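You operate a simulated robot arm through the tools that you are given. There is no shell and no other tool.

You run a simulated robot arm. Do the job below in one go: nothing can be reset, and whatever is moved stays where it is left.

TASK
Stop the feeder and refill its hopper from the brown bin.
Fine: push OFF before the lid opens; tip the bin out over the hopper so that all its sleeves go in; put that bin back and close the lid. Set down upright: what you pick out.

It is judged by the outcome, as a careful person would: the job done as asked, and still so three seconds after it is handed in. It fails if anything else is knocked over, pushed out of place, dropped, spilled or broken. Lids that push on must go on centred and level and be pressed home; caps that screw on are set level and turned clockwise until they are tight.

THE ROBOT
A 7-joint arm with a three-finger gripper, fixed in place. Base frame: the origin is on the floor under the middle of its stand, x ahead of it, y to its left, z up. Units: mm, degrees, N and s.
With the tool pointing down near the work surface it reaches from about 100 to 800 mm from the base axis. Its first joint turns from -166.0 to 166.0 degrees. Payload 2.94 kg.
The TCP is the grasp point between the finger pads, 30 mm short of the fingertips. In the tool frame z runs along the fingers and y along their closing line. The gripper opens to 132 mm; its body begins 107 mm behind the TCP.
Orientation is that of the tool frame in the base frame, as [roll, pitch, yaw] about the fixed x, y, z axes, in that order (R = Rz(yaw) Ry(pitch) Rx(roll)). With the fingers straight down and closing along the base's y, the tool's x points along the base's -x, its y along +y and its z along -z.

THE INTERFACE
- The arm moves only by the tool drive_tool. Its argument "series" is a list of rows, each a list of 7 numbers: the finger opening in mm, from 0 to 132, then the shift along the base's x, y, z in mm, then the turn, a rotation vector about the base's x, y, z in degrees. In form: [[hand, tx, ty, tz, rx, ry, rz], ...]. A call has 1 to 20 rows; each row is the pose to reach, as a shift and turn from the pose commanded when the call began. Each row takes 0.2 s and may step no farther than 50 mm and 8.6 degrees from the row before; otherwise, or with a gripper value out of range, the whole call is refused. A pose out of reach is approached as far as the arm can. The call stops where the force on the tool passes 40 N (or 10 N more than at its start, if that is more) or the arm is blocked; 0.2 s more then pass. Each finger travels about 37.4 mm/s and halts on what it meets, pressing with about 23 N; the grip force reading is that of the motor and also rises with nothing between the fingers. The clock runs only during rows and for 0.2 s after the last one: add rows that repeat a pose to give the fingers time. It gives the time, the measured TCP pose, the force on the tool (base axes), the opening and the grip force at its end, in the units of the frame above (readings bear some noise), with the torque about the TCP (base axes, N m) and any sound that the robot's microphone picked up, and new pictures: "views" is both (left out), scene, wrist or none.
- Cameras (640 x 400 px; columns grow to the right, rows downward): "scene" is fixed at [44.2, -655.4, 1717.7]; the picture's right is [0.79, -0.61, 0.00], its down [-0.25, -0.32, -0.91] and it looks along [0.55, 0.72, -0.41] (base axes); focal length 328 px, centre (320, 200). "wrist" rides on the gripper at [72, 3, -144] in the tool frame; the picture's right is [-0.04, 1.00, 0.00], its down [-0.88, -0.04, -0.48] and it looks along [-0.48, -0.02, 0.88] (tool axes); focal length 256 px, centre (320, 200). There is no depth. A picture from a camera that has moved, and an enlarged one, comes with that camera's place and axes in the base frame and with its lens. The place of the scene camera against the robot may be out by one fixed shift of up to 12 mm in any direction.
- lift_body(by): moves the trunk up (or, below 0, down) by that many mm; the arm rides with it, the base frame stays. It gives what a move gives, with no picture.
- close_up(camera, box): a new picture of the part [left, top, right, bottom] of that camera's present view, enlarged. It takes no simulated time.
- job_done(): hands the job in; it is judged then, once.

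Nothing tells you positions but the pictures and the camera data. Unless the task says otherwise, let go and move clear before handing in.

The tools are called after ">>>" as a command line: name --pt "numbers of a row" for each row, then --argument value for the rest, lists and objects as JSON in quotes. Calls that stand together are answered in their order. drive_tool: Moves the arm, as the interface text tells. Its arguments: {"type":"object","properties":{"series":{"type":"array","items":{"type":"array","items":{"type":"number"}}},"views":{"type":"string","enum":["both","scene","wrist","none"]}},"required":["series"]} The other tools are called the same way: lift_body (by) moves the trunk up or down; close_up (camera, box) takes an enlarged picture of a part of a camera's view; job_done () hands the job in.

At the start:

```text
clock: 0.0
ee_pos: [311.7, 498.6, 1525.6]
tcp_rot: [180.0, 0.0, 179.9]
contact_force: [0.1, -0.1, 1.2]
ft_torque: [0.03, 0.02, 0.0]
grip_width: 132.3
gripper_force: 0.1
trunk travel left (down, up): [-475.0, 65.0]
```

scene: 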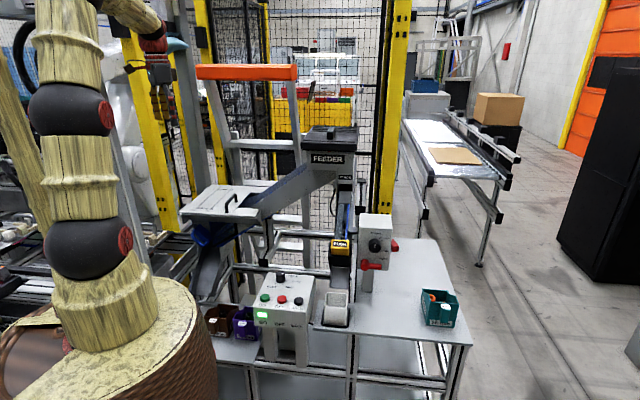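
wrist: 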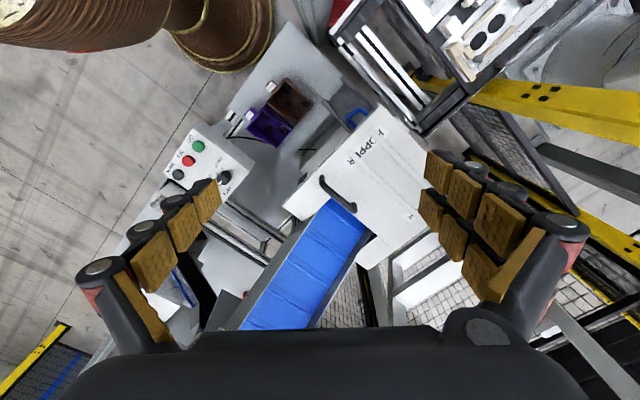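

I see a feeder with a lidded hopper, a control box with green, red and black buttons, and brown, purple and green bins on a table. I'll enlarge the pictures first to locate everything.

>>> close_up --camera "scene" --box '[180, 250, 340, 350]'

>>> close_up --camera "scene" --box '[160, 120, 384, 260]'

>>> close_up --camera "wrist" --box '[140, 40, 300, 140]'

>>> close_up --camera "wrist" --box '[240, 80, 480, 230]'

>>> close_up --camera "wrist" --box '[140, 110, 300, 210]'

```text
4.00 times, centred on (260, 300) of scene
camera zoom: at [44.2, -655.4, 1717.7], right [0.79, -0.61, 0.0], down [-0.25, -0.32, -0.91], along [0.55, 0.72, -0.41], focal length 1310 px, centre (560, -200)
```

zoom: 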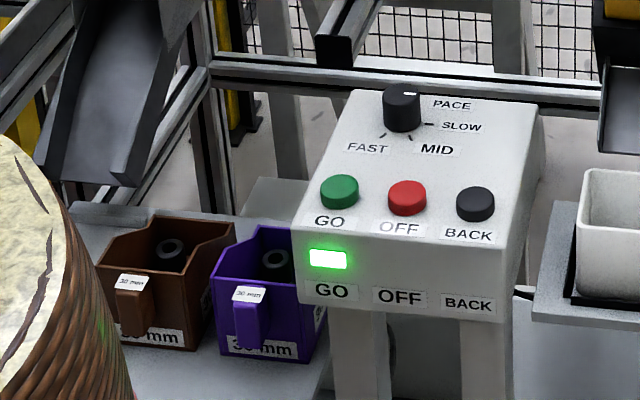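

```text
2.86 times, centred on (272, 190) of scene
camera zoom: at [44.2, -655.4, 1717.7], right [0.79, -0.61, 0.0], down [-0.25, -0.32, -0.91], along [0.55, 0.72, -0.41], focal length 936 px, centre (457, 229)
```

zoom: 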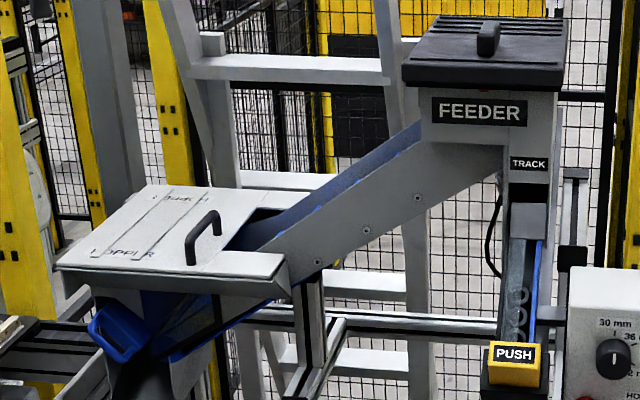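

```text
4.00 times, centred on (220, 90) of wrist
camera zoom: at [240.1, 499.8, 1669.9], right [0.04, 1.0, 0.0], down [0.88, -0.04, 0.48], along [0.48, -0.02, -0.88], focal length 1024 px, centre (720, 640)
```

zoom: 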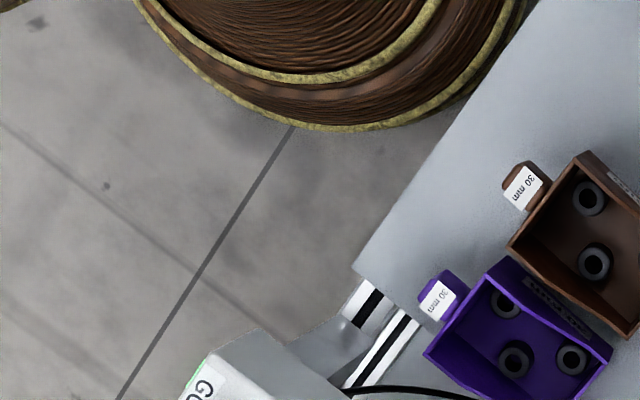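

```text
2.67 times, centred on (360, 155) of wrist
camera zoom: at [240.1, 499.8, 1669.9], right [0.04, 1.0, 0.0], down [0.88, -0.04, 0.48], along [0.48, -0.02, -0.88], focal length 683 px, centre (213, 320)
```

zoom: 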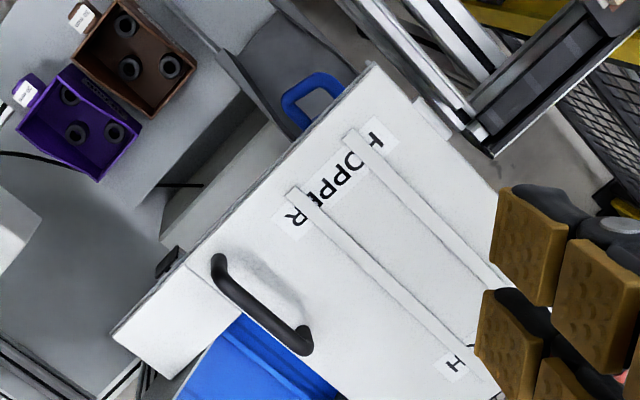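

```text
4.00 times, centred on (220, 160) of wrist
camera zoom: at [240.1, 499.8, 1669.9], right [0.04, 1.0, 0.0], down [0.88, -0.04, 0.48], along [0.48, -0.02, -0.88], focal length 1024 px, centre (720, 360)
```

zoom: 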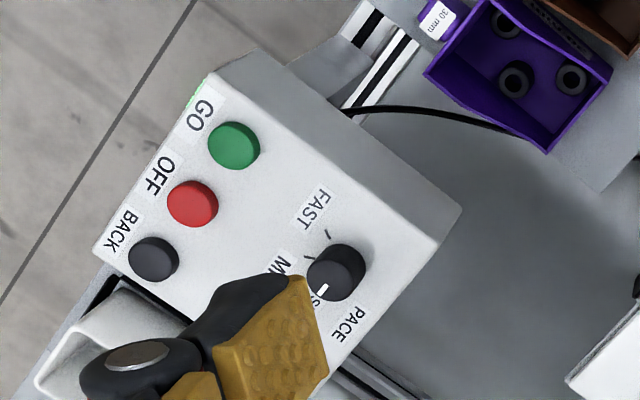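

The OFF button appears to be near (480, 107, 965), the hopper lid handle near (500, 530, 1175) and the brown bin near (310, 345, 790). I'll move over the control box with the arm kept high to get a better look.

>>> drive_tool --pt "132 20 -40 -20 0 0 0" --pt "132 40 -85 -40 0 0 0" --pt "132 55 -130 -60 0 0 0" --pt "132 70 -175 -80 0 0 0" --pt "132 85 -220 -100 0 0 0" --pt "132 100 -265 -120 0 0 0" --pt "132 110 -310 -140 0 0 0" --pt "132 115 -350 -160 0 0 0" --pt "132 115 -380 -180 0 0 0"

```text
refused: row 2 steps farther than a row can; nothing moved
```

The control box is still the target; the call was refused because one step was slightly too long. I'll use smaller steps.

>>> drive_tool --pt "132 15 -38 -15 0 0 0" --pt "132 30 -76 -30 0 0 0" --pt "132 45 -114 -45 0 0 0" --pt "132 60 -152 -60 0 0 0" --pt "132 75 -190 -75 0 0 0" --pt "132 90 -228 -90 0 0 0" --pt "132 100 -266 -105 0 0 0" --pt "132 110 -304 -125 0 0 0" --pt "132 115 -342 -145 0 0 0" --pt "132 115 -380 -165 0 0 0"

```text
clock: 2.2
ee_pos: [424.1, 117.4, 1359.4]
tcp_rot: [179.9, -0.1, -180.0]
contact_force: [-0.3, -0.7, 0.5]
ft_torque: [0.06, 0.0, -0.02]
grip_width: 131.7
gripper_force: 0.0
trunk travel left (down, up): [-475.0, 65.0]
camera wrist: at [353.2, 118.4, 1504.3], right [0.04, 1.0, 0.0], down [0.88, -0.04, 0.48], along [0.48, -0.02, -0.88], focal length 256 px, centre (320, 200)
```

scene: 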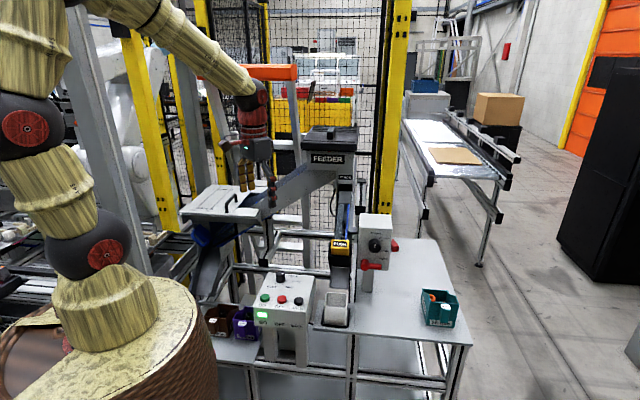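
wrist: 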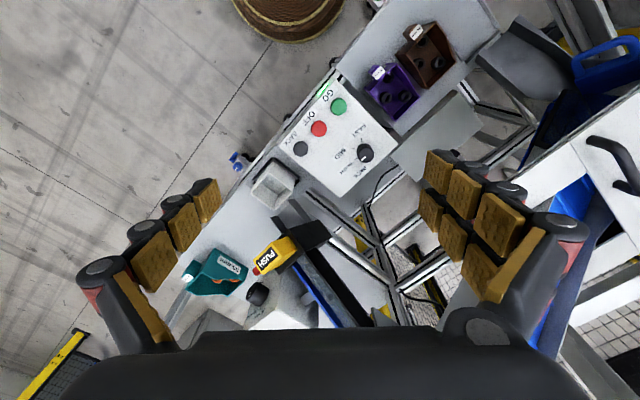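

The control box is now well in view. I'll enlarge it and the surrounding parts.

>>> close_up --camera "wrist" --box '[256, 75, 416, 175]'

>>> close_up --camera "wrist" --box '[340, 10, 500, 110]'

>>> close_up --camera "wrist" --box '[480, 20, 640, 220]'

>>> close_up --camera "scene" --box '[175, 170, 305, 260]'

```text
4.00 times, centred on (336, 125) of wrist
camera zoom: at [353.2, 118.4, 1504.3], right [0.04, 1.0, 0.0], down [0.88, -0.04, 0.48], along [0.48, -0.02, -0.88], focal length 1024 px, centre (256, 500)
```

zoom: 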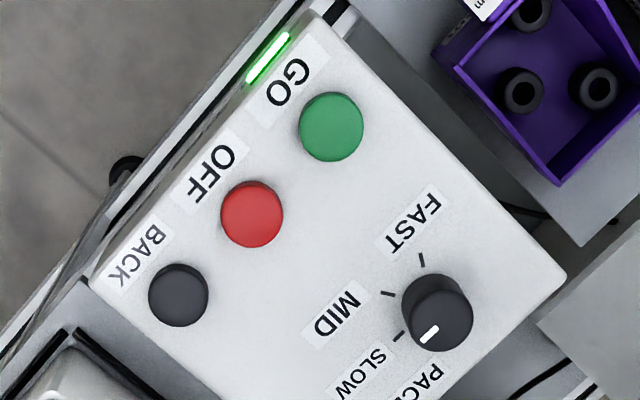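

```text
4.00 times, centred on (420, 60) of wrist
camera zoom: at [353.2, 118.4, 1504.3], right [0.04, 1.0, 0.0], down [0.88, -0.04, 0.48], along [0.48, -0.02, -0.88], focal length 1024 px, centre (-80, 760)
```

zoom: 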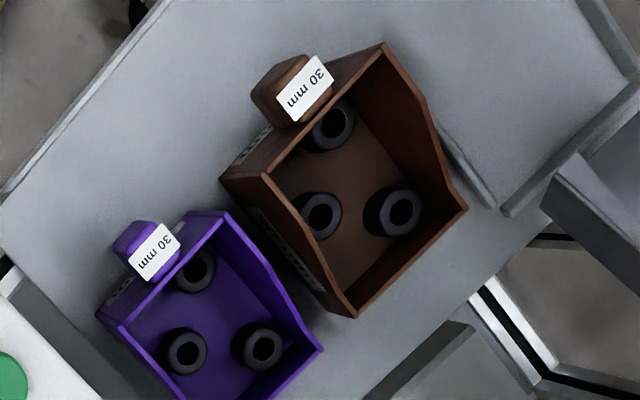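

```text
2.00 times, centred on (560, 120) of wrist
camera zoom: at [353.2, 118.4, 1504.3], right [0.04, 1.0, 0.0], down [0.88, -0.04, 0.48], along [0.48, -0.02, -0.88], focal length 512 px, centre (-160, 360)
```

zoom: 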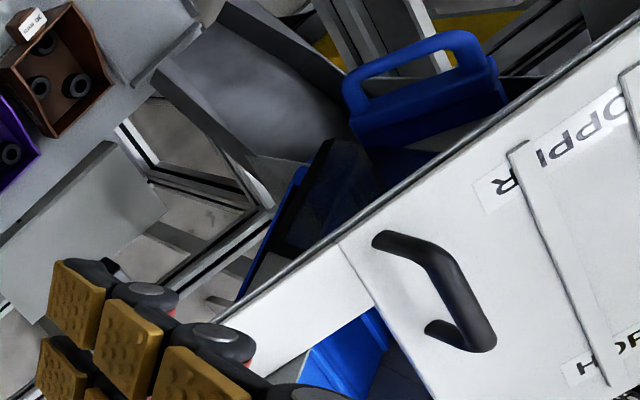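

```text
4.44 times, centred on (240, 215) of scene
camera zoom: at [44.2, -655.4, 1717.7], right [0.79, -0.61, 0.0], down [-0.25, -0.32, -0.91], along [0.55, 0.72, -0.41], focal length 1456 px, centre (676, 133)
```

zoom: 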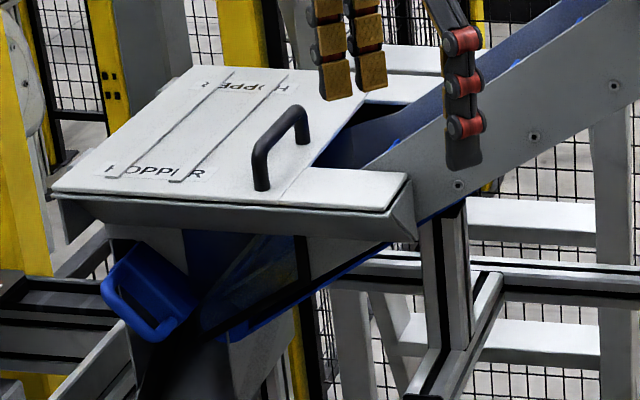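

The OFF button top comes out at about (477, 112, 974), with the panel roughly level and the table axes turned about 45°. I'll move above it, turn the hand 45° so the fingers close along the button row, close the fingers, and look again.

>>> drive_tool --pt "110 8 -1 -25 0 0 7.5" --pt "95 16 -2 -50 0 0 15" --pt "80 24 -3 -75 0 0 22.5" --pt "65 32 -4 -100 0 0 30" --pt "50 40 -5 -125 0 0 37.5" --pt "35 48 -5 -150 0 0 45" --pt "20 53 -5 -180 0 0 45" --pt "0 53 -5 -200 0 0 45" --pt "0 53 -5 -200 0 0 45" --pt "0 53 -5 -200 0 0 45"

```text
clock: 4.4
ee_pos: [479.7, 111.4, 1160.8]
tcp_rot: [-180.0, 0.1, -135.0]
contact_force: [0.1, -0.2, -0.3]
ft_torque: [0.02, 0.02, 0.03]
grip_width: 0.0
gripper_force: 3.6
trunk travel left (down, up): [-475.0, 65.0]
camera wrist: at [427.6, 61.2, 1304.4], right [-0.68, 0.74, 0.0], down [0.65, 0.59, 0.48], along [0.35, 0.32, -0.88], focal length 256 px, centre (320, 200)
```

scene: 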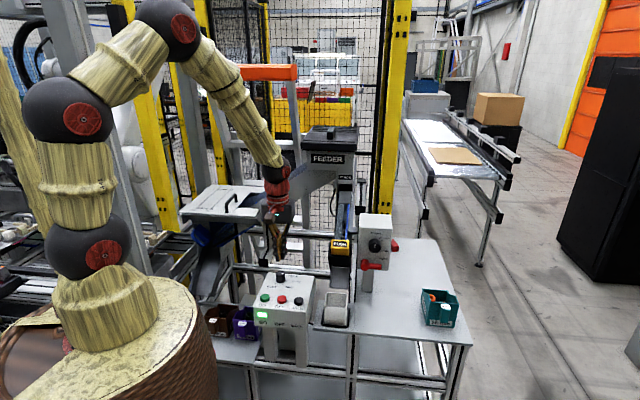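
wrist: 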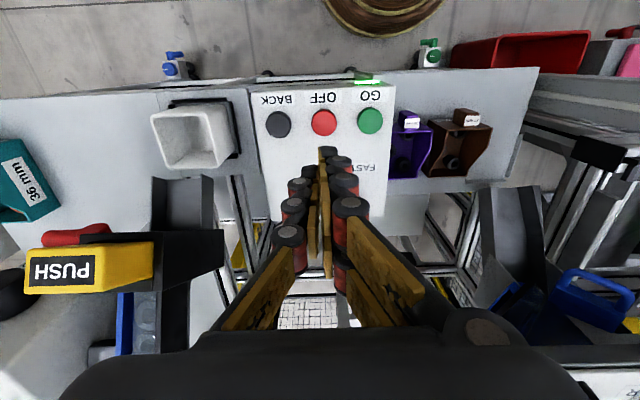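

The wrist view now shows the buttons, the bins and the closed fingers. I'll enlarge the panel and bins to measure them precisely.

>>> close_up --camera "wrist" --box '[240, 70, 400, 170]'

>>> close_up --camera "wrist" --box '[380, 90, 540, 190]'

>>> close_up --camera "scene" --box '[200, 180, 360, 340]'

```text
4.00 times, centred on (320, 120) of wrist
camera zoom: at [427.6, 61.2, 1304.4], right [-0.68, 0.74, 0.0], down [0.65, 0.59, 0.48], along [0.35, 0.32, -0.88], focal length 1024 px, centre (320, 520)
```

zoom: 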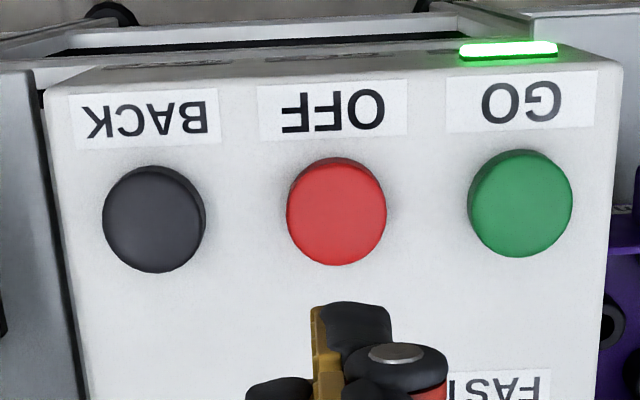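

```text
4.00 times, centred on (460, 140) of wrist
camera zoom: at [427.6, 61.2, 1304.4], right [-0.68, 0.74, 0.0], down [0.65, 0.59, 0.48], along [0.35, 0.32, -0.88], focal length 1024 px, centre (-240, 440)
```

zoom: 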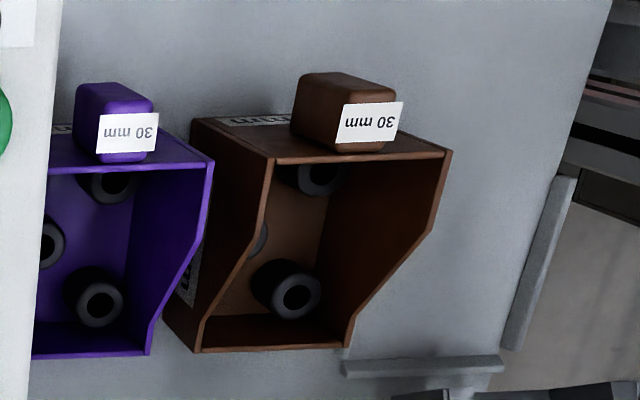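

```text
2.50 times, centred on (280, 260) of scene
camera zoom: at [44.2, -655.4, 1717.7], right [0.79, -0.61, 0.0], down [-0.25, -0.32, -0.91], along [0.55, 0.72, -0.41], focal length 819 px, centre (420, 50)
```

zoom: 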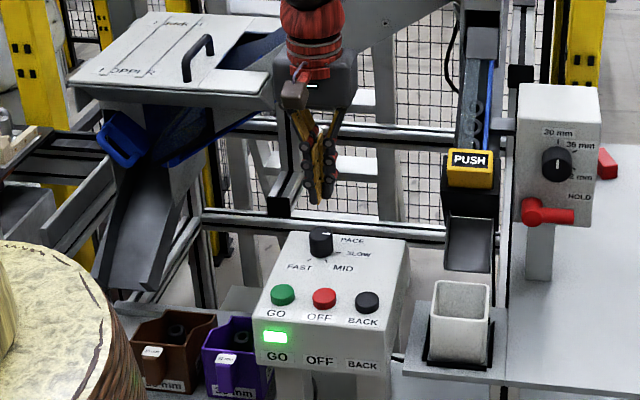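

OFF is confirmed at about (476.5, 112.5, 973), right below the closed fingertips. I'll descend to just above it and check.

>>> drive_tool --pt "0 -3 1 -40 0 0 0" --pt "0 -3 1 -80 0 0 0" --pt "0 -3 1 -115 0 0 0" --pt "0 -3 1 -135 0 0 0" --pt "0 -3 1 -147 0 0 0" --pt "0 -3 1 -147 0 0 0"

>>> close_up --camera "wrist" --box '[240, 90, 400, 190]'

>>> close_up --camera "scene" --box '[240, 250, 336, 310]'

```text
clock: 5.8
ee_pos: [475.1, 113.7, 1013.8]
tcp_rot: [-180.0, 0.0, -135.0]
contact_force: [-0.2, -0.3, 0.0]
ft_torque: [-0.01, 0.01, 0.02]
grip_width: 0.0
gripper_force: 22.7
trunk travel left (down, up): [-475.0, 65.0]
camera wrist: at [423.1, 63.9, 1157.6], right [-0.68, 0.74, 0.0], down [0.65, 0.59, 0.48], along [0.35, 0.32, -0.88], focal length 256 px, centre (320, 200)
```

scene: 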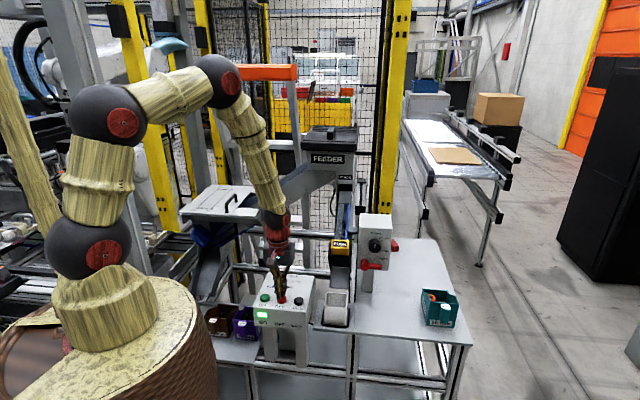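
wrist: 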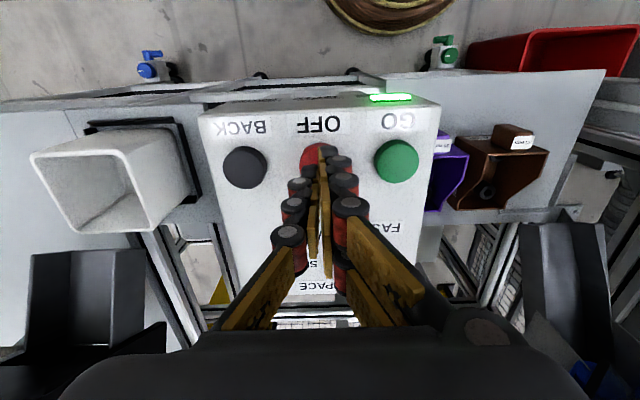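

```text
4.00 times, centred on (320, 140) of wrist
camera zoom: at [423.1, 63.9, 1157.6], right [-0.68, 0.74, 0.0], down [0.65, 0.59, 0.48], along [0.35, 0.32, -0.88], focal length 1024 px, centre (320, 440)
```

zoom: 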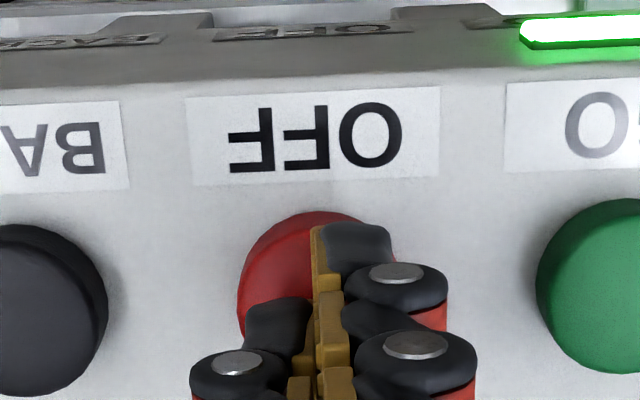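

```text
6.67 times, centred on (288, 280) of scene
camera zoom: at [44.2, -655.4, 1717.7], right [0.79, -0.61, 0.0], down [-0.25, -0.32, -0.91], along [0.55, 0.72, -0.41], focal length 2184 px, centre (533, -333)
```

zoom: 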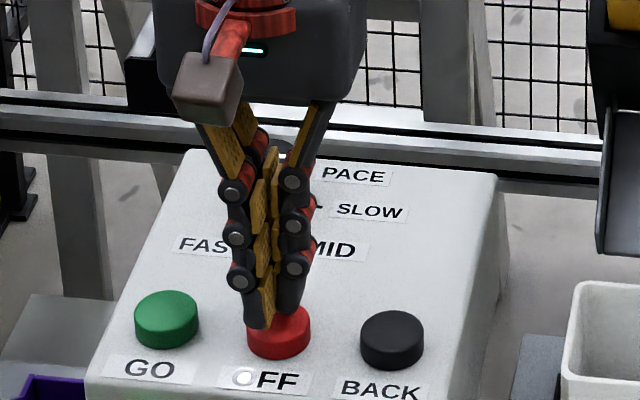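

The fingertips are right over the red OFF button, about 10 mm above it. Now I'll press down in small steps.

>>> drive_tool --pt "0 1 -1 -5 0 0 0" --pt "0 1 -1 -9 0 0 0" --pt "0 1 -1 -12 0 0 0" --pt "0 1 -1 -14 0 0 0" --pt "0 1 -1 -16 0 0 0" --pt "0 1 -1 -18 0 0 0"

>>> close_up --camera "scene" --box '[240, 250, 336, 330]'

```text
clock: 7.2
ee_pos: [476.5, 113.2, 997.3]
tcp_rot: [-180.0, 0.1, -135.0]
contact_force: [-4.7, -2.2, 21.9]
ft_torque: [-0.06, 0.18, 0.0]
grip_width: 6.2
gripper_force: 29.2
trunk travel left (down, up): [-475.0, 65.0]
heard: click
camera wrist: at [424.5, 62.4, 1141.0], right [-0.68, 0.74, 0.0], down [0.65, 0.59, 0.48], along [0.35, 0.32, -0.88], focal length 256 px, centre (320, 200)
```

scene: 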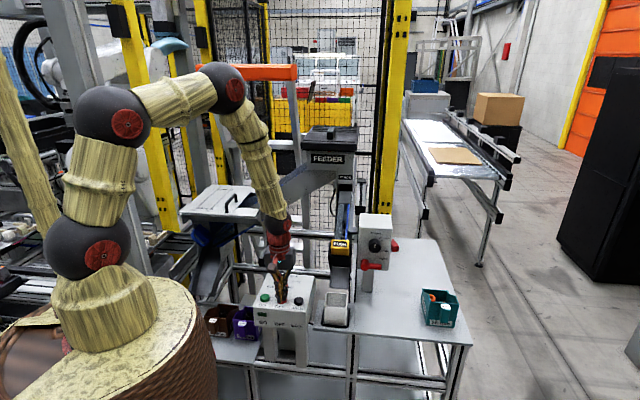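
wrist: 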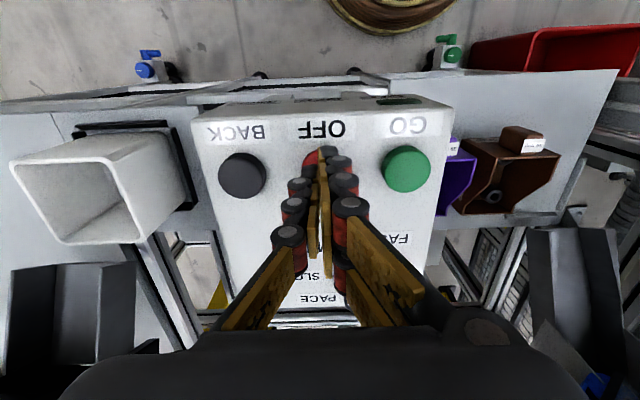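

```text
5.00 times, centred on (288, 290) of scene
camera zoom: at [44.2, -655.4, 1717.7], right [0.79, -0.61, 0.0], down [-0.25, -0.32, -0.91], along [0.55, 0.72, -0.41], focal length 1638 px, centre (480, -250)
```

zoom: 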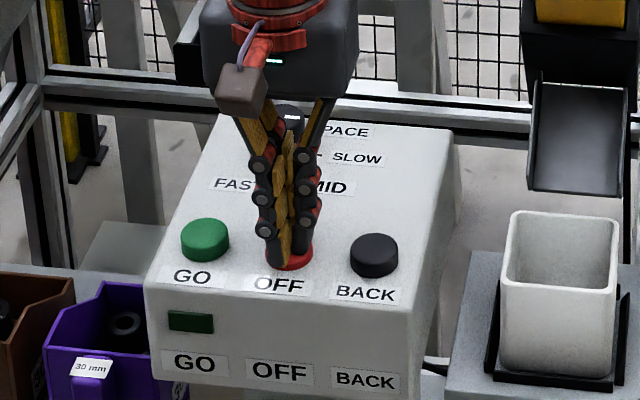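

I heard a click and the green GO lamp went out, so the feeder is stopped. Now I'll rise straight up and move over the hopper lid to see how it opens.

>>> drive_tool --pt "0 0 0 30 0 0 0" --pt "0 0 0 80 0 0 0" --pt "0 0 0 130 0 0 0" --pt "10 0 0 180 0 0 0" --pt "30 0 0 230 0 0 0" --pt "50 0 0 280 0 0 0" --pt "60 0 0 330 0 0 0" --pt "60 0 0 380 0 0 0" --pt "60 -4 35 410 0 0 0" --pt "60 -8 75 430 0 0 0" --pt "60 -12 120 440 0 0 0" --pt "60 -16 165 440 0 0 0" --pt "60 -20 210 440 0 0 0" --pt "60 -20 255 440 0 0 0" --pt "60 -20 300 440 0 0 0" --pt "60 -20 340 440 0 0 0"

>>> close_up --camera "wrist" --box '[160, 0, 480, 200]'

>>> close_up --camera "scene" --box '[170, 170, 310, 260]'

>>> close_up --camera "scene" --box '[240, 250, 336, 330]'

```text
clock: 10.6
ee_pos: [457.6, 454.4, 1432.8]
tcp_rot: [-180.0, -0.1, -135.1]
contact_force: [-0.9, 0.1, -0.5]
ft_torque: [-0.09, 0.03, 0.01]
grip_width: 60.3
gripper_force: 0.1
trunk travel left (down, up): [-475.0, 65.0]
camera wrist: at [405.6, 404.4, 1577.4], right [-0.68, 0.74, 0.0], down [0.65, 0.6, 0.47], along [0.35, 0.32, -0.88], focal length 256 px, centre (320, 200)
```

scene: 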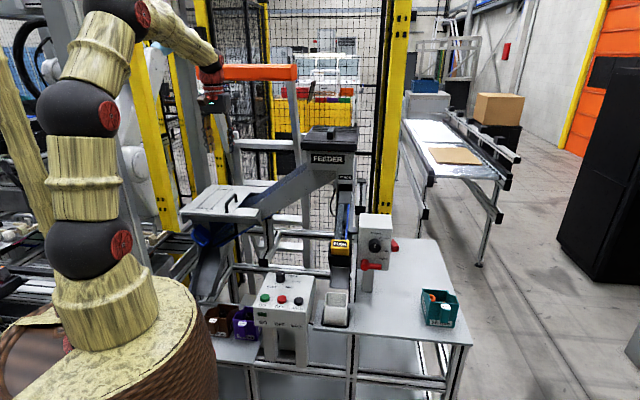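
wrist: 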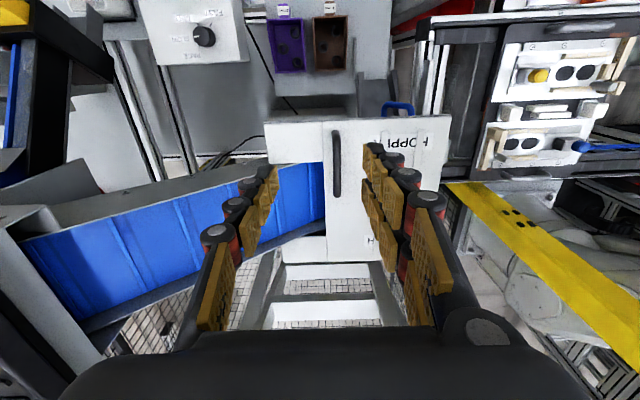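

```text
2.00 times, centred on (320, 100) of wrist
camera zoom: at [405.6, 404.4, 1577.4], right [-0.68, 0.74, 0.0], down [0.65, 0.6, 0.47], along [0.35, 0.32, -0.88], focal length 512 px, centre (320, 400)
```

zoom: 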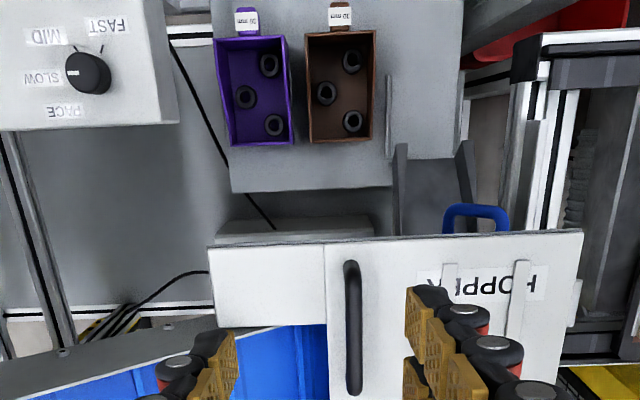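

```text
4.44 times, centred on (240, 215) of scene
camera zoom: at [44.2, -655.4, 1717.7], right [0.79, -0.61, 0.0], down [-0.25, -0.32, -0.91], along [0.55, 0.72, -0.41], focal length 1456 px, centre (676, 133)
```

zoom: 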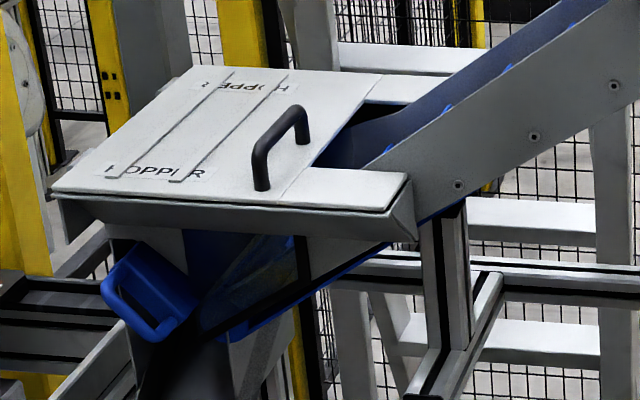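

```text
5.00 times, centred on (288, 290) of scene
camera zoom: at [44.2, -655.4, 1717.7], right [0.79, -0.61, 0.0], down [-0.25, -0.32, -0.91], along [0.55, 0.72, -0.41], focal length 1638 px, centre (480, -250)
```

zoom: 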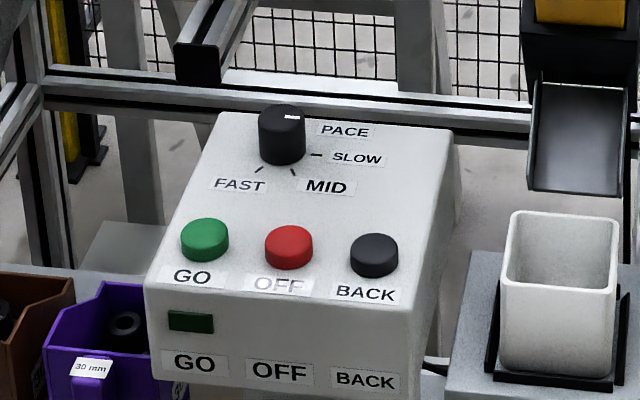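

The lid's handle is at its right edge, next to a seam, but I can't yet tell whether the lid is hinged or slides. I'll open the fingers and move over the lid's left end for a closer look.

>>> drive_tool --pt "80 -15 22 0 0 0 0" --pt "95 -30 44 0 0 0 0" --pt "110 -45 66 0 0 0 0" --pt "125 -60 88 0 0 0 0" --pt "132 -75 105 -10 0 0 0" --pt "132 -85 120 -20 0 0 0" --pt "132 -85 120 -20 0 0 0"

>>> close_up --camera "wrist" --box '[160, 60, 480, 260]'

>>> close_up --camera "wrist" --box '[280, 110, 440, 210]'

```text
clock: 12.2
ee_pos: [372.9, 574.0, 1415.9]
tcp_rot: [-179.9, 0.0, -135.1]
contact_force: [-0.2, -0.7, 0.0]
ft_torque: [0.01, -0.02, -0.02]
grip_width: 131.9
gripper_force: 0.1
trunk travel left (down, up): [-475.0, 65.0]
camera wrist: at [320.7, 523.4, 1558.9], right [-0.68, 0.74, 0.0], down [0.65, 0.59, 0.48], along [0.35, 0.32, -0.88], focal length 256 px, centre (320, 200)
```

scene: 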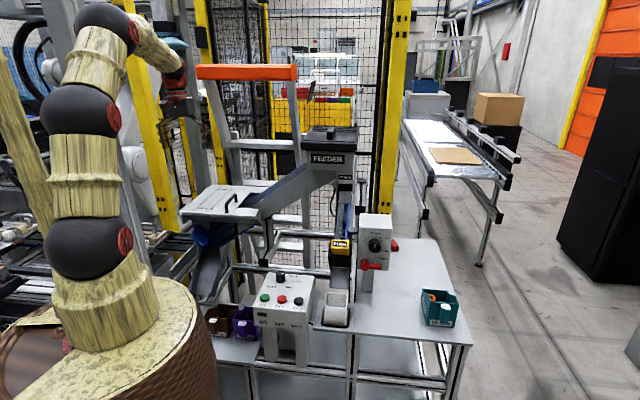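
wrist: 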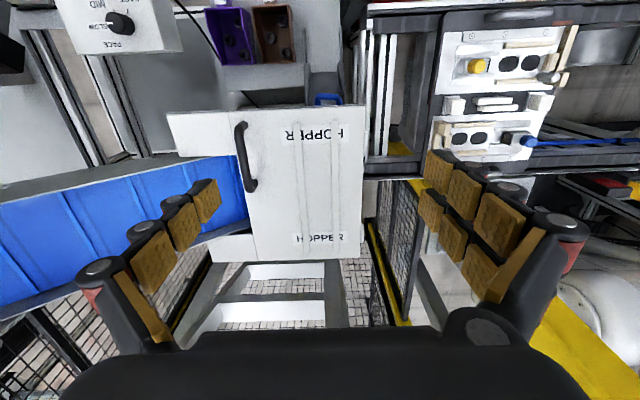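

```text
2.00 times, centred on (320, 160) of wrist
camera zoom: at [320.7, 523.4, 1558.9], right [-0.68, 0.74, 0.0], down [0.65, 0.59, 0.48], along [0.35, 0.32, -0.88], focal length 512 px, centre (320, 280)
```

zoom: 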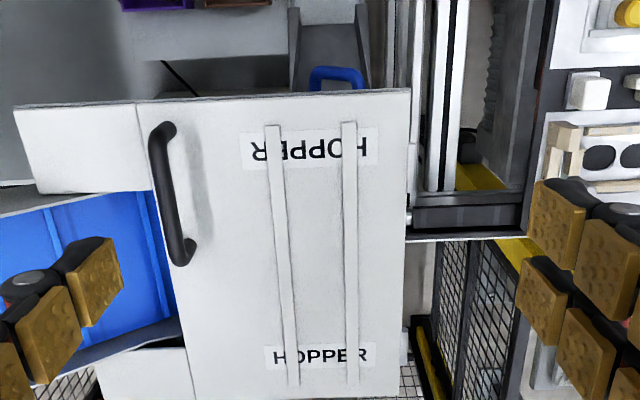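

```text
4.00 times, centred on (360, 160) of wrist
camera zoom: at [320.7, 523.4, 1558.9], right [-0.68, 0.74, 0.0], down [0.65, 0.59, 0.48], along [0.35, 0.32, -0.88], focal length 1024 px, centre (160, 360)
```

zoom: 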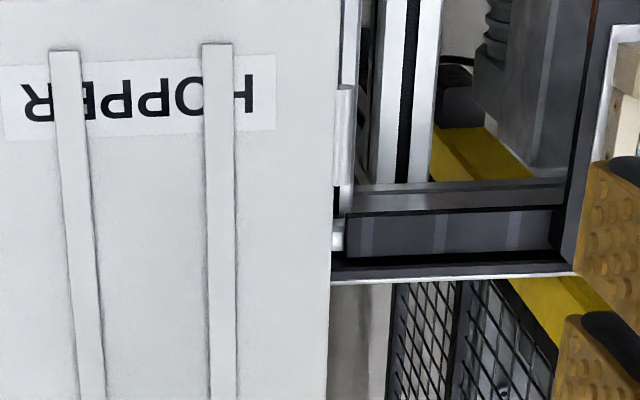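

I can see small blocks at the lid's left edge that could be hinges. I'll zoom in on them from both cameras.

>>> close_up --camera "scene" --box '[175, 175, 239, 215]'

>>> close_up --camera "wrist" --box '[340, 100, 404, 140]'

>>> close_up --camera "wrist" --box '[340, 160, 404, 280]'

>>> close_up --camera "wrist" --box '[200, 90, 296, 150]'

```text
10.00 times, centred on (207, 195) of scene
camera zoom: at [44.2, -655.4, 1717.7], right [0.79, -0.61, 0.0], down [-0.25, -0.32, -0.91], along [0.55, 0.72, -0.41], focal length 3276 px, centre (1450, 250)
```

zoom: 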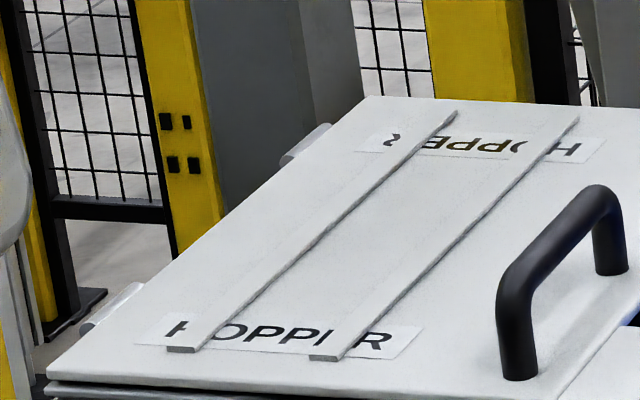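

```text
10.00 times, centred on (372, 120) of wrist
camera zoom: at [320.7, 523.4, 1558.9], right [-0.68, 0.74, 0.0], down [0.65, 0.59, 0.48], along [0.35, 0.32, -0.88], focal length 2560 px, centre (-200, 1000)
```

zoom: 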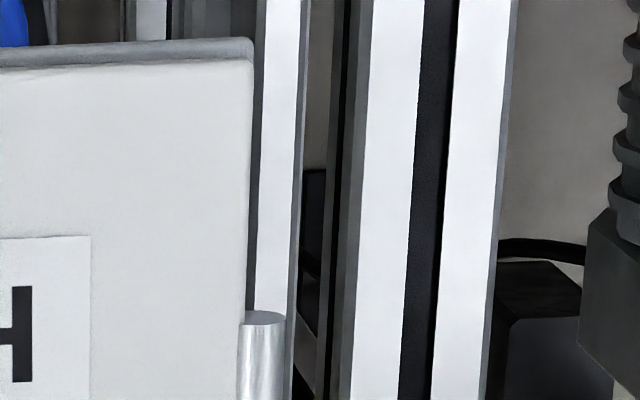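

```text
3.33 times, centred on (372, 220) of wrist
camera zoom: at [320.7, 523.4, 1558.9], right [-0.68, 0.74, 0.0], down [0.65, 0.59, 0.48], along [0.35, 0.32, -0.88], focal length 853 px, centre (147, 133)
```

zoom: 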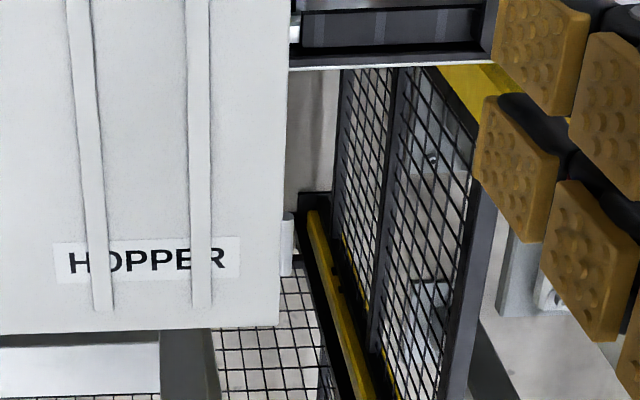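

```text
6.67 times, centred on (248, 120) of wrist
camera zoom: at [320.7, 523.4, 1558.9], right [-0.68, 0.74, 0.0], down [0.65, 0.59, 0.48], along [0.35, 0.32, -0.88], focal length 1707 px, centre (800, 733)
```

zoom: 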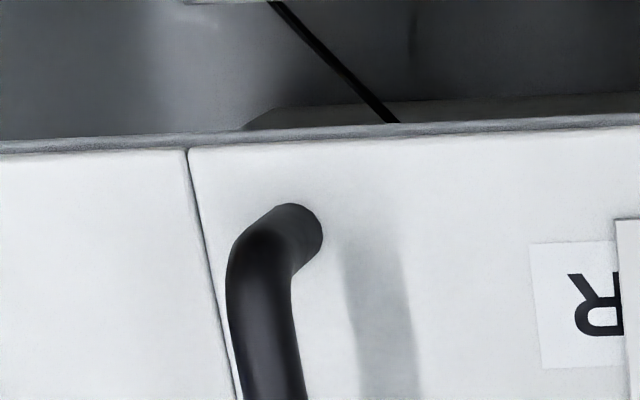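

The round knuckles at the left edge show the lid is hinged there, about an axis parallel to its handle. The handle bar is near (498, 527, 1178) and the lid top near z 1143. I'll move above the handle to refine this.

>>> drive_tool --pt "110 30 -11 -10 0 0 0" --pt "100 60 -22 -30 0 0 0" --pt "90 90 -34 -55 0 0 0" --pt "80 115 -43 -85 0 0 0" --pt "70 125 -47 -120 0 0 0" --pt "70 125 -47 -150 0 0 0" --pt "70 125 -47 -150 0 0 0"

>>> close_up --camera "wrist" --box '[230, 80, 430, 205]'

>>> close_up --camera "scene" --box '[175, 170, 303, 250]'

```text
clock: 13.8
ee_pos: [498.2, 527.0, 1265.1]
tcp_rot: [180.0, 0.0, -135.0]
contact_force: [0.2, 0.2, 1.1]
ft_torque: [-0.03, -0.01, -0.02]
grip_width: 69.9
gripper_force: 0.0
trunk travel left (down, up): [-475.0, 65.0]
camera wrist: at [445.8, 475.7, 1409.4], right [-0.68, 0.74, 0.0], down [0.65, 0.59, 0.48], along [0.35, 0.32, -0.88], focal length 256 px, centre (320, 200)
```

scene: 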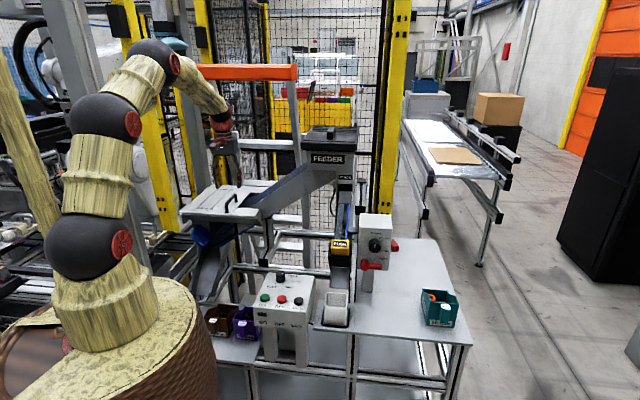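
wrist: 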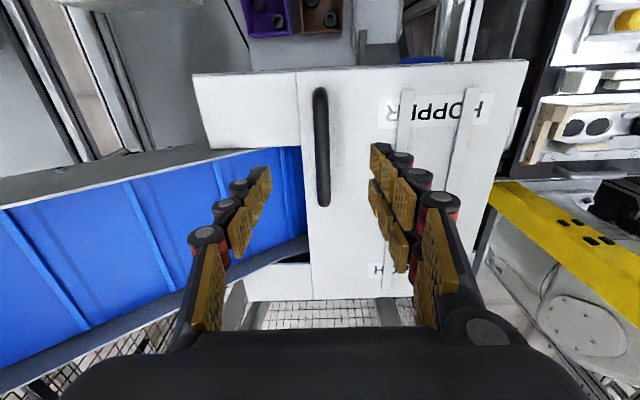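

```text
3.20 times, centred on (330, 142) of wrist
camera zoom: at [445.8, 475.7, 1409.4], right [-0.68, 0.74, 0.0], down [0.65, 0.59, 0.48], along [0.35, 0.32, -0.88], focal length 819 px, centre (288, 384)
```

zoom: 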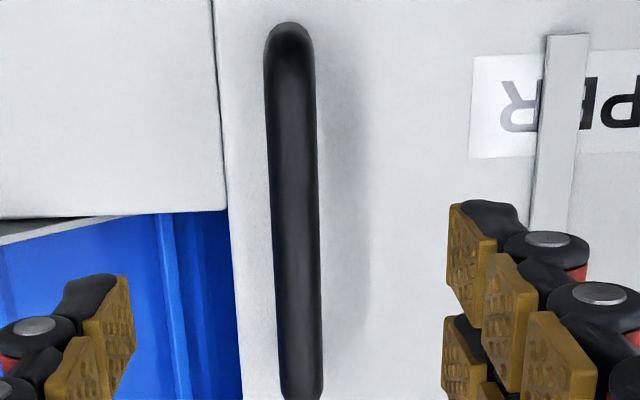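

```text
5.00 times, centred on (239, 210) of scene
camera zoom: at [44.2, -655.4, 1717.7], right [0.79, -0.61, 0.0], down [-0.25, -0.32, -0.91], along [0.55, 0.72, -0.41], focal length 1638 px, centre (725, 150)
```

zoom: 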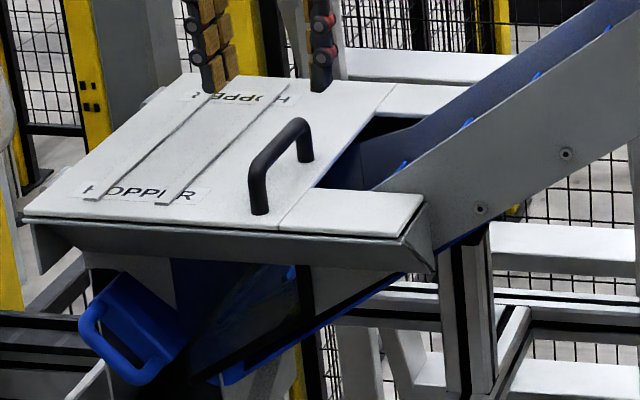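

The TCP is lined up with the handle bar, which runs at 45° as expected. I'll descend partway with the fingers straddling it to judge the height.

>>> drive_tool --pt "60 -1 -1 -20 0 0 0" --pt "60 -2 -2 -40 0 0 0" --pt "60 -2 -2 -55 0 0 0" --pt "60 -2 -2 -55 0 0 0"

>>> close_up --camera "wrist" --box '[220, 40, 420, 240]'

>>> close_up --camera "scene" --box '[200, 160, 264, 220]'

```text
clock: 14.8
ee_pos: [495.4, 524.9, 1210.6]
tcp_rot: [180.0, -0.1, -135.1]
contact_force: [0.4, -0.3, 0.8]
ft_torque: [0.0, 0.01, -0.03]
grip_width: 59.9
gripper_force: 0.0
trunk travel left (down, up): [-475.0, 65.0]
camera wrist: at [442.8, 473.3, 1354.6], right [-0.68, 0.74, 0.0], down [0.65, 0.59, 0.48], along [0.35, 0.32, -0.88], focal length 256 px, centre (320, 200)
```

scene: 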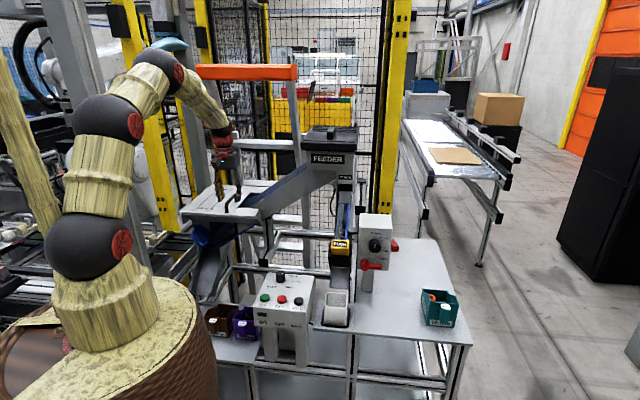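
wrist: 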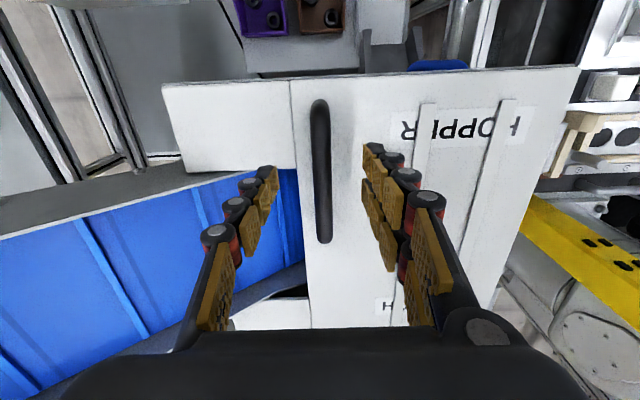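

```text
2.00 times, centred on (320, 140) of wrist
camera zoom: at [442.8, 473.3, 1354.6], right [-0.68, 0.74, 0.0], down [0.65, 0.59, 0.48], along [0.35, 0.32, -0.88], focal length 512 px, centre (320, 320)
```

zoom: 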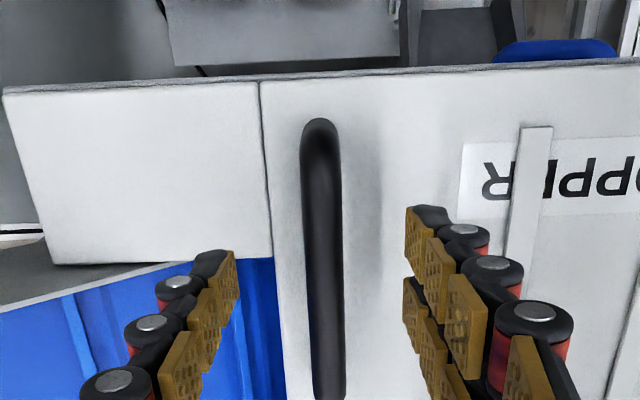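

```text
6.67 times, centred on (232, 190) of scene
camera zoom: at [44.2, -655.4, 1717.7], right [0.79, -0.61, 0.0], down [-0.25, -0.32, -0.91], along [0.55, 0.72, -0.41], focal length 2184 px, centre (907, 267)
```

zoom: 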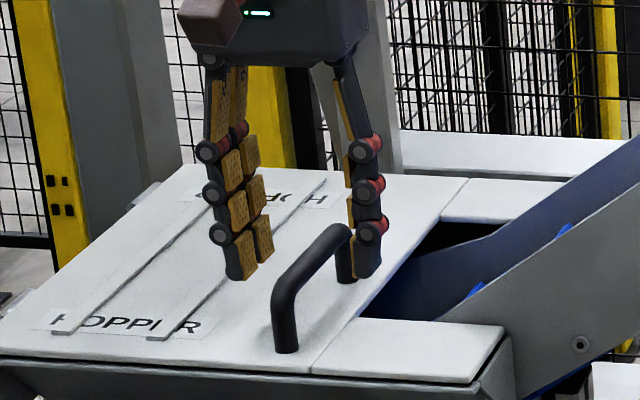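

The fingertips are level with the bar, which sits at about z 1192 with the lid top near 1151. I'll raise the trunk for better reach before gripping, since the hand rises with it, and then come back down.

>>> lift_body --by 60

```text
clock: 15.8
ee_pos: [495.2, 523.9, 1269.5]
tcp_rot: [180.0, -0.1, -135.0]
contact_force: [0.3, -0.7, -0.7]
ft_torque: [0.01, 0.01, 0.02]
grip_width: 60.0
gripper_force: 0.0
trunk travel left (down, up): [-535.0, 5.0]
```

The trunk is up. Now I'll lower the open fingers around the bar and close on it.

>>> drive_tool --pt "60 0.5 1 -30 0 0 0" --pt "60 0.5 1 -58 0 0 0" --pt "60 0.5 1 -70 0 0 0" --pt "60 0.5 1 -76 0 0 0" --pt "40 0.5 1 -76 0 0 0" --pt "20 0.5 1 -76 0 0 0" --pt "0 0.5 1 -76 0 0 0" --pt "0 0.5 1 -76 0 0 0" --pt "0 0.5 1 -76 0 0 0"

>>> close_up --camera "scene" --box '[200, 160, 264, 220]'

>>> close_up --camera "wrist" --box '[220, 40, 420, 240]'

```text
clock: 17.8
ee_pos: [494.1, 526.2, 1192.9]
tcp_rot: [-180.0, -0.1, -135.0]
contact_force: [-6.9, 7.1, -2.5]
ft_torque: [0.16, 0.01, -0.06]
grip_width: 13.3
gripper_force: 27.9
trunk travel left (down, up): [-535.0, 5.0]
camera wrist: at [442.3, 475.3, 1338.5], right [-0.68, 0.74, 0.0], down [0.65, 0.6, 0.47], along [0.35, 0.32, -0.88], focal length 256 px, centre (320, 200)
```

scene: 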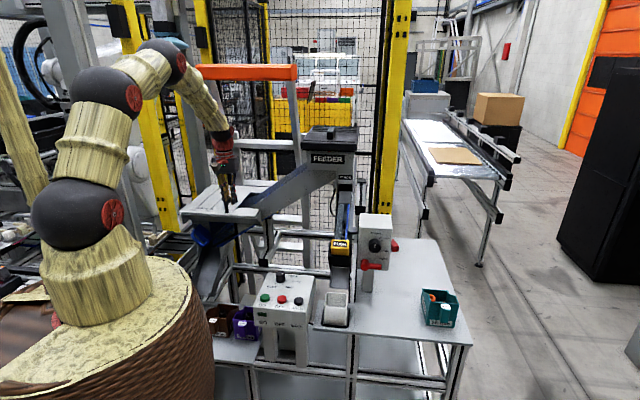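
wrist: 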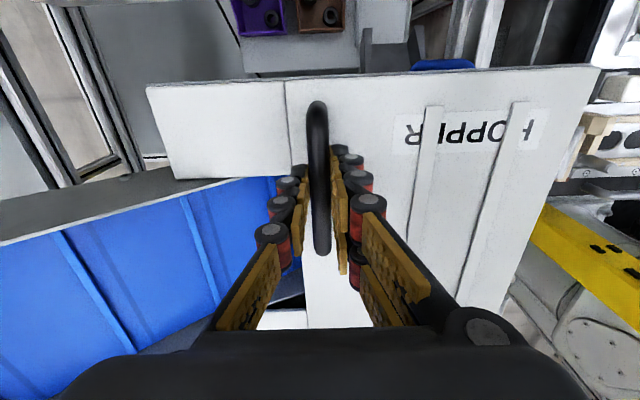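

```text
6.67 times, centred on (232, 190) of scene
camera zoom: at [44.2, -655.4, 1717.7], right [0.79, -0.61, 0.0], down [-0.25, -0.32, -0.91], along [0.55, 0.72, -0.41], focal length 2184 px, centre (907, 267)
```

zoom: 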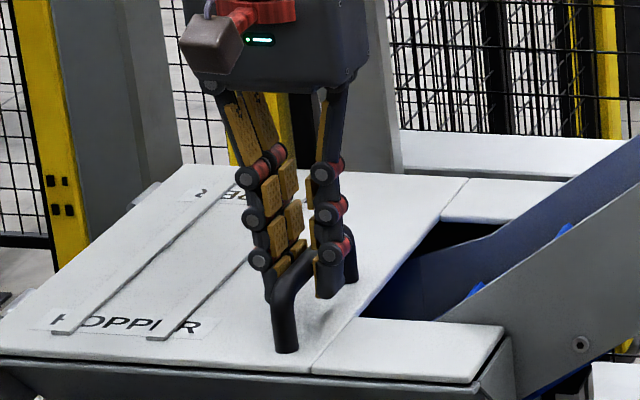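

```text
2.00 times, centred on (320, 140) of wrist
camera zoom: at [442.3, 475.3, 1338.5], right [-0.68, 0.74, 0.0], down [0.65, 0.6, 0.47], along [0.35, 0.32, -0.88], focal length 512 px, centre (320, 320)
```

zoom: 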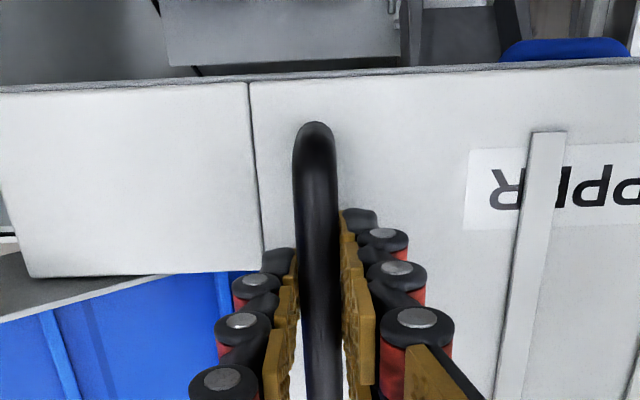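

The bar is gripped (13 mm opening). I'll lift the lid along its arc to about 20° first and check the forces.

>>> drive_tool --pt "0 -1.2 1.2 0 0 0 0" --pt "0 -4.5 4.5 16.4 -0.5 -0.5 0" --pt "0 -8.8 8.8 32.5 -1 -1 0" --pt "0 -14 14 48 -1.5 -1.5 0" --pt "0 -20.2 20.2 62.8 -2 -2 0"

>>> close_up --camera "scene" --box '[170, 150, 298, 230]'

```text
clock: 19.0
ee_pos: [476.6, 545.2, 1258.1]
tcp_rot: [-177.1, 0.0, -134.9]
contact_force: [-1.0, -13.6, -0.9]
ft_torque: [-0.25, -0.18, 0.32]
grip_width: 13.0
gripper_force: 40.1
trunk travel left (down, up): [-535.0, 5.0]
camera wrist: at [419.4, 498.1, 1402.2], right [-0.67, 0.74, -0.05], down [0.63, 0.61, 0.48], along [0.38, 0.29, -0.88], focal length 256 px, centre (320, 200)
```

scene: 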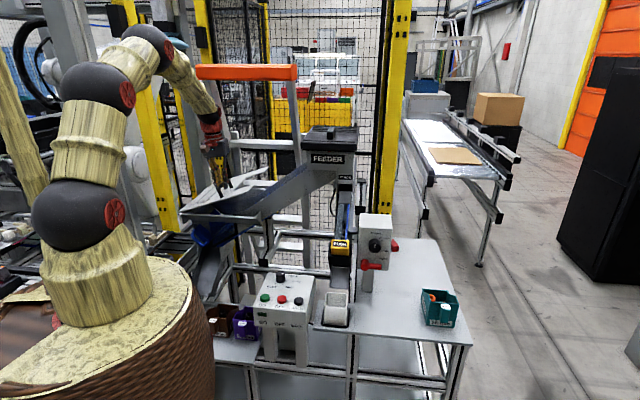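
wrist: 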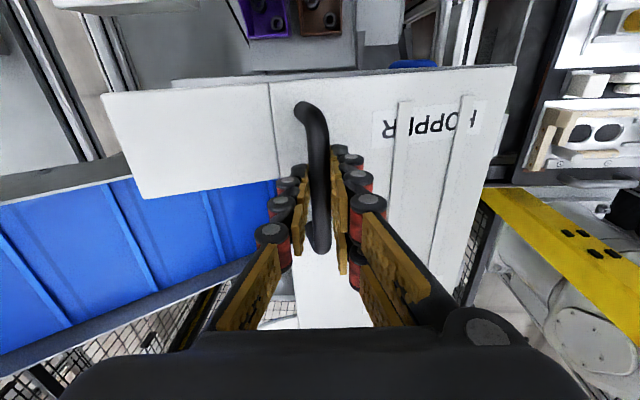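

```text
5.00 times, centred on (234, 190) of scene
camera zoom: at [44.2, -655.4, 1717.7], right [0.79, -0.61, 0.0], down [-0.25, -0.32, -0.91], along [0.55, 0.72, -0.41], focal length 1638 px, centre (750, 250)
```

zoom: 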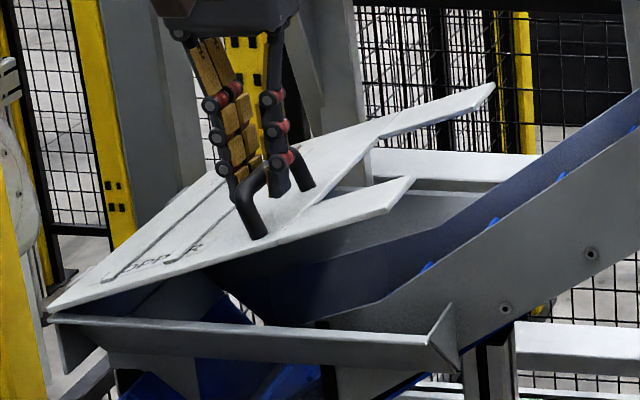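

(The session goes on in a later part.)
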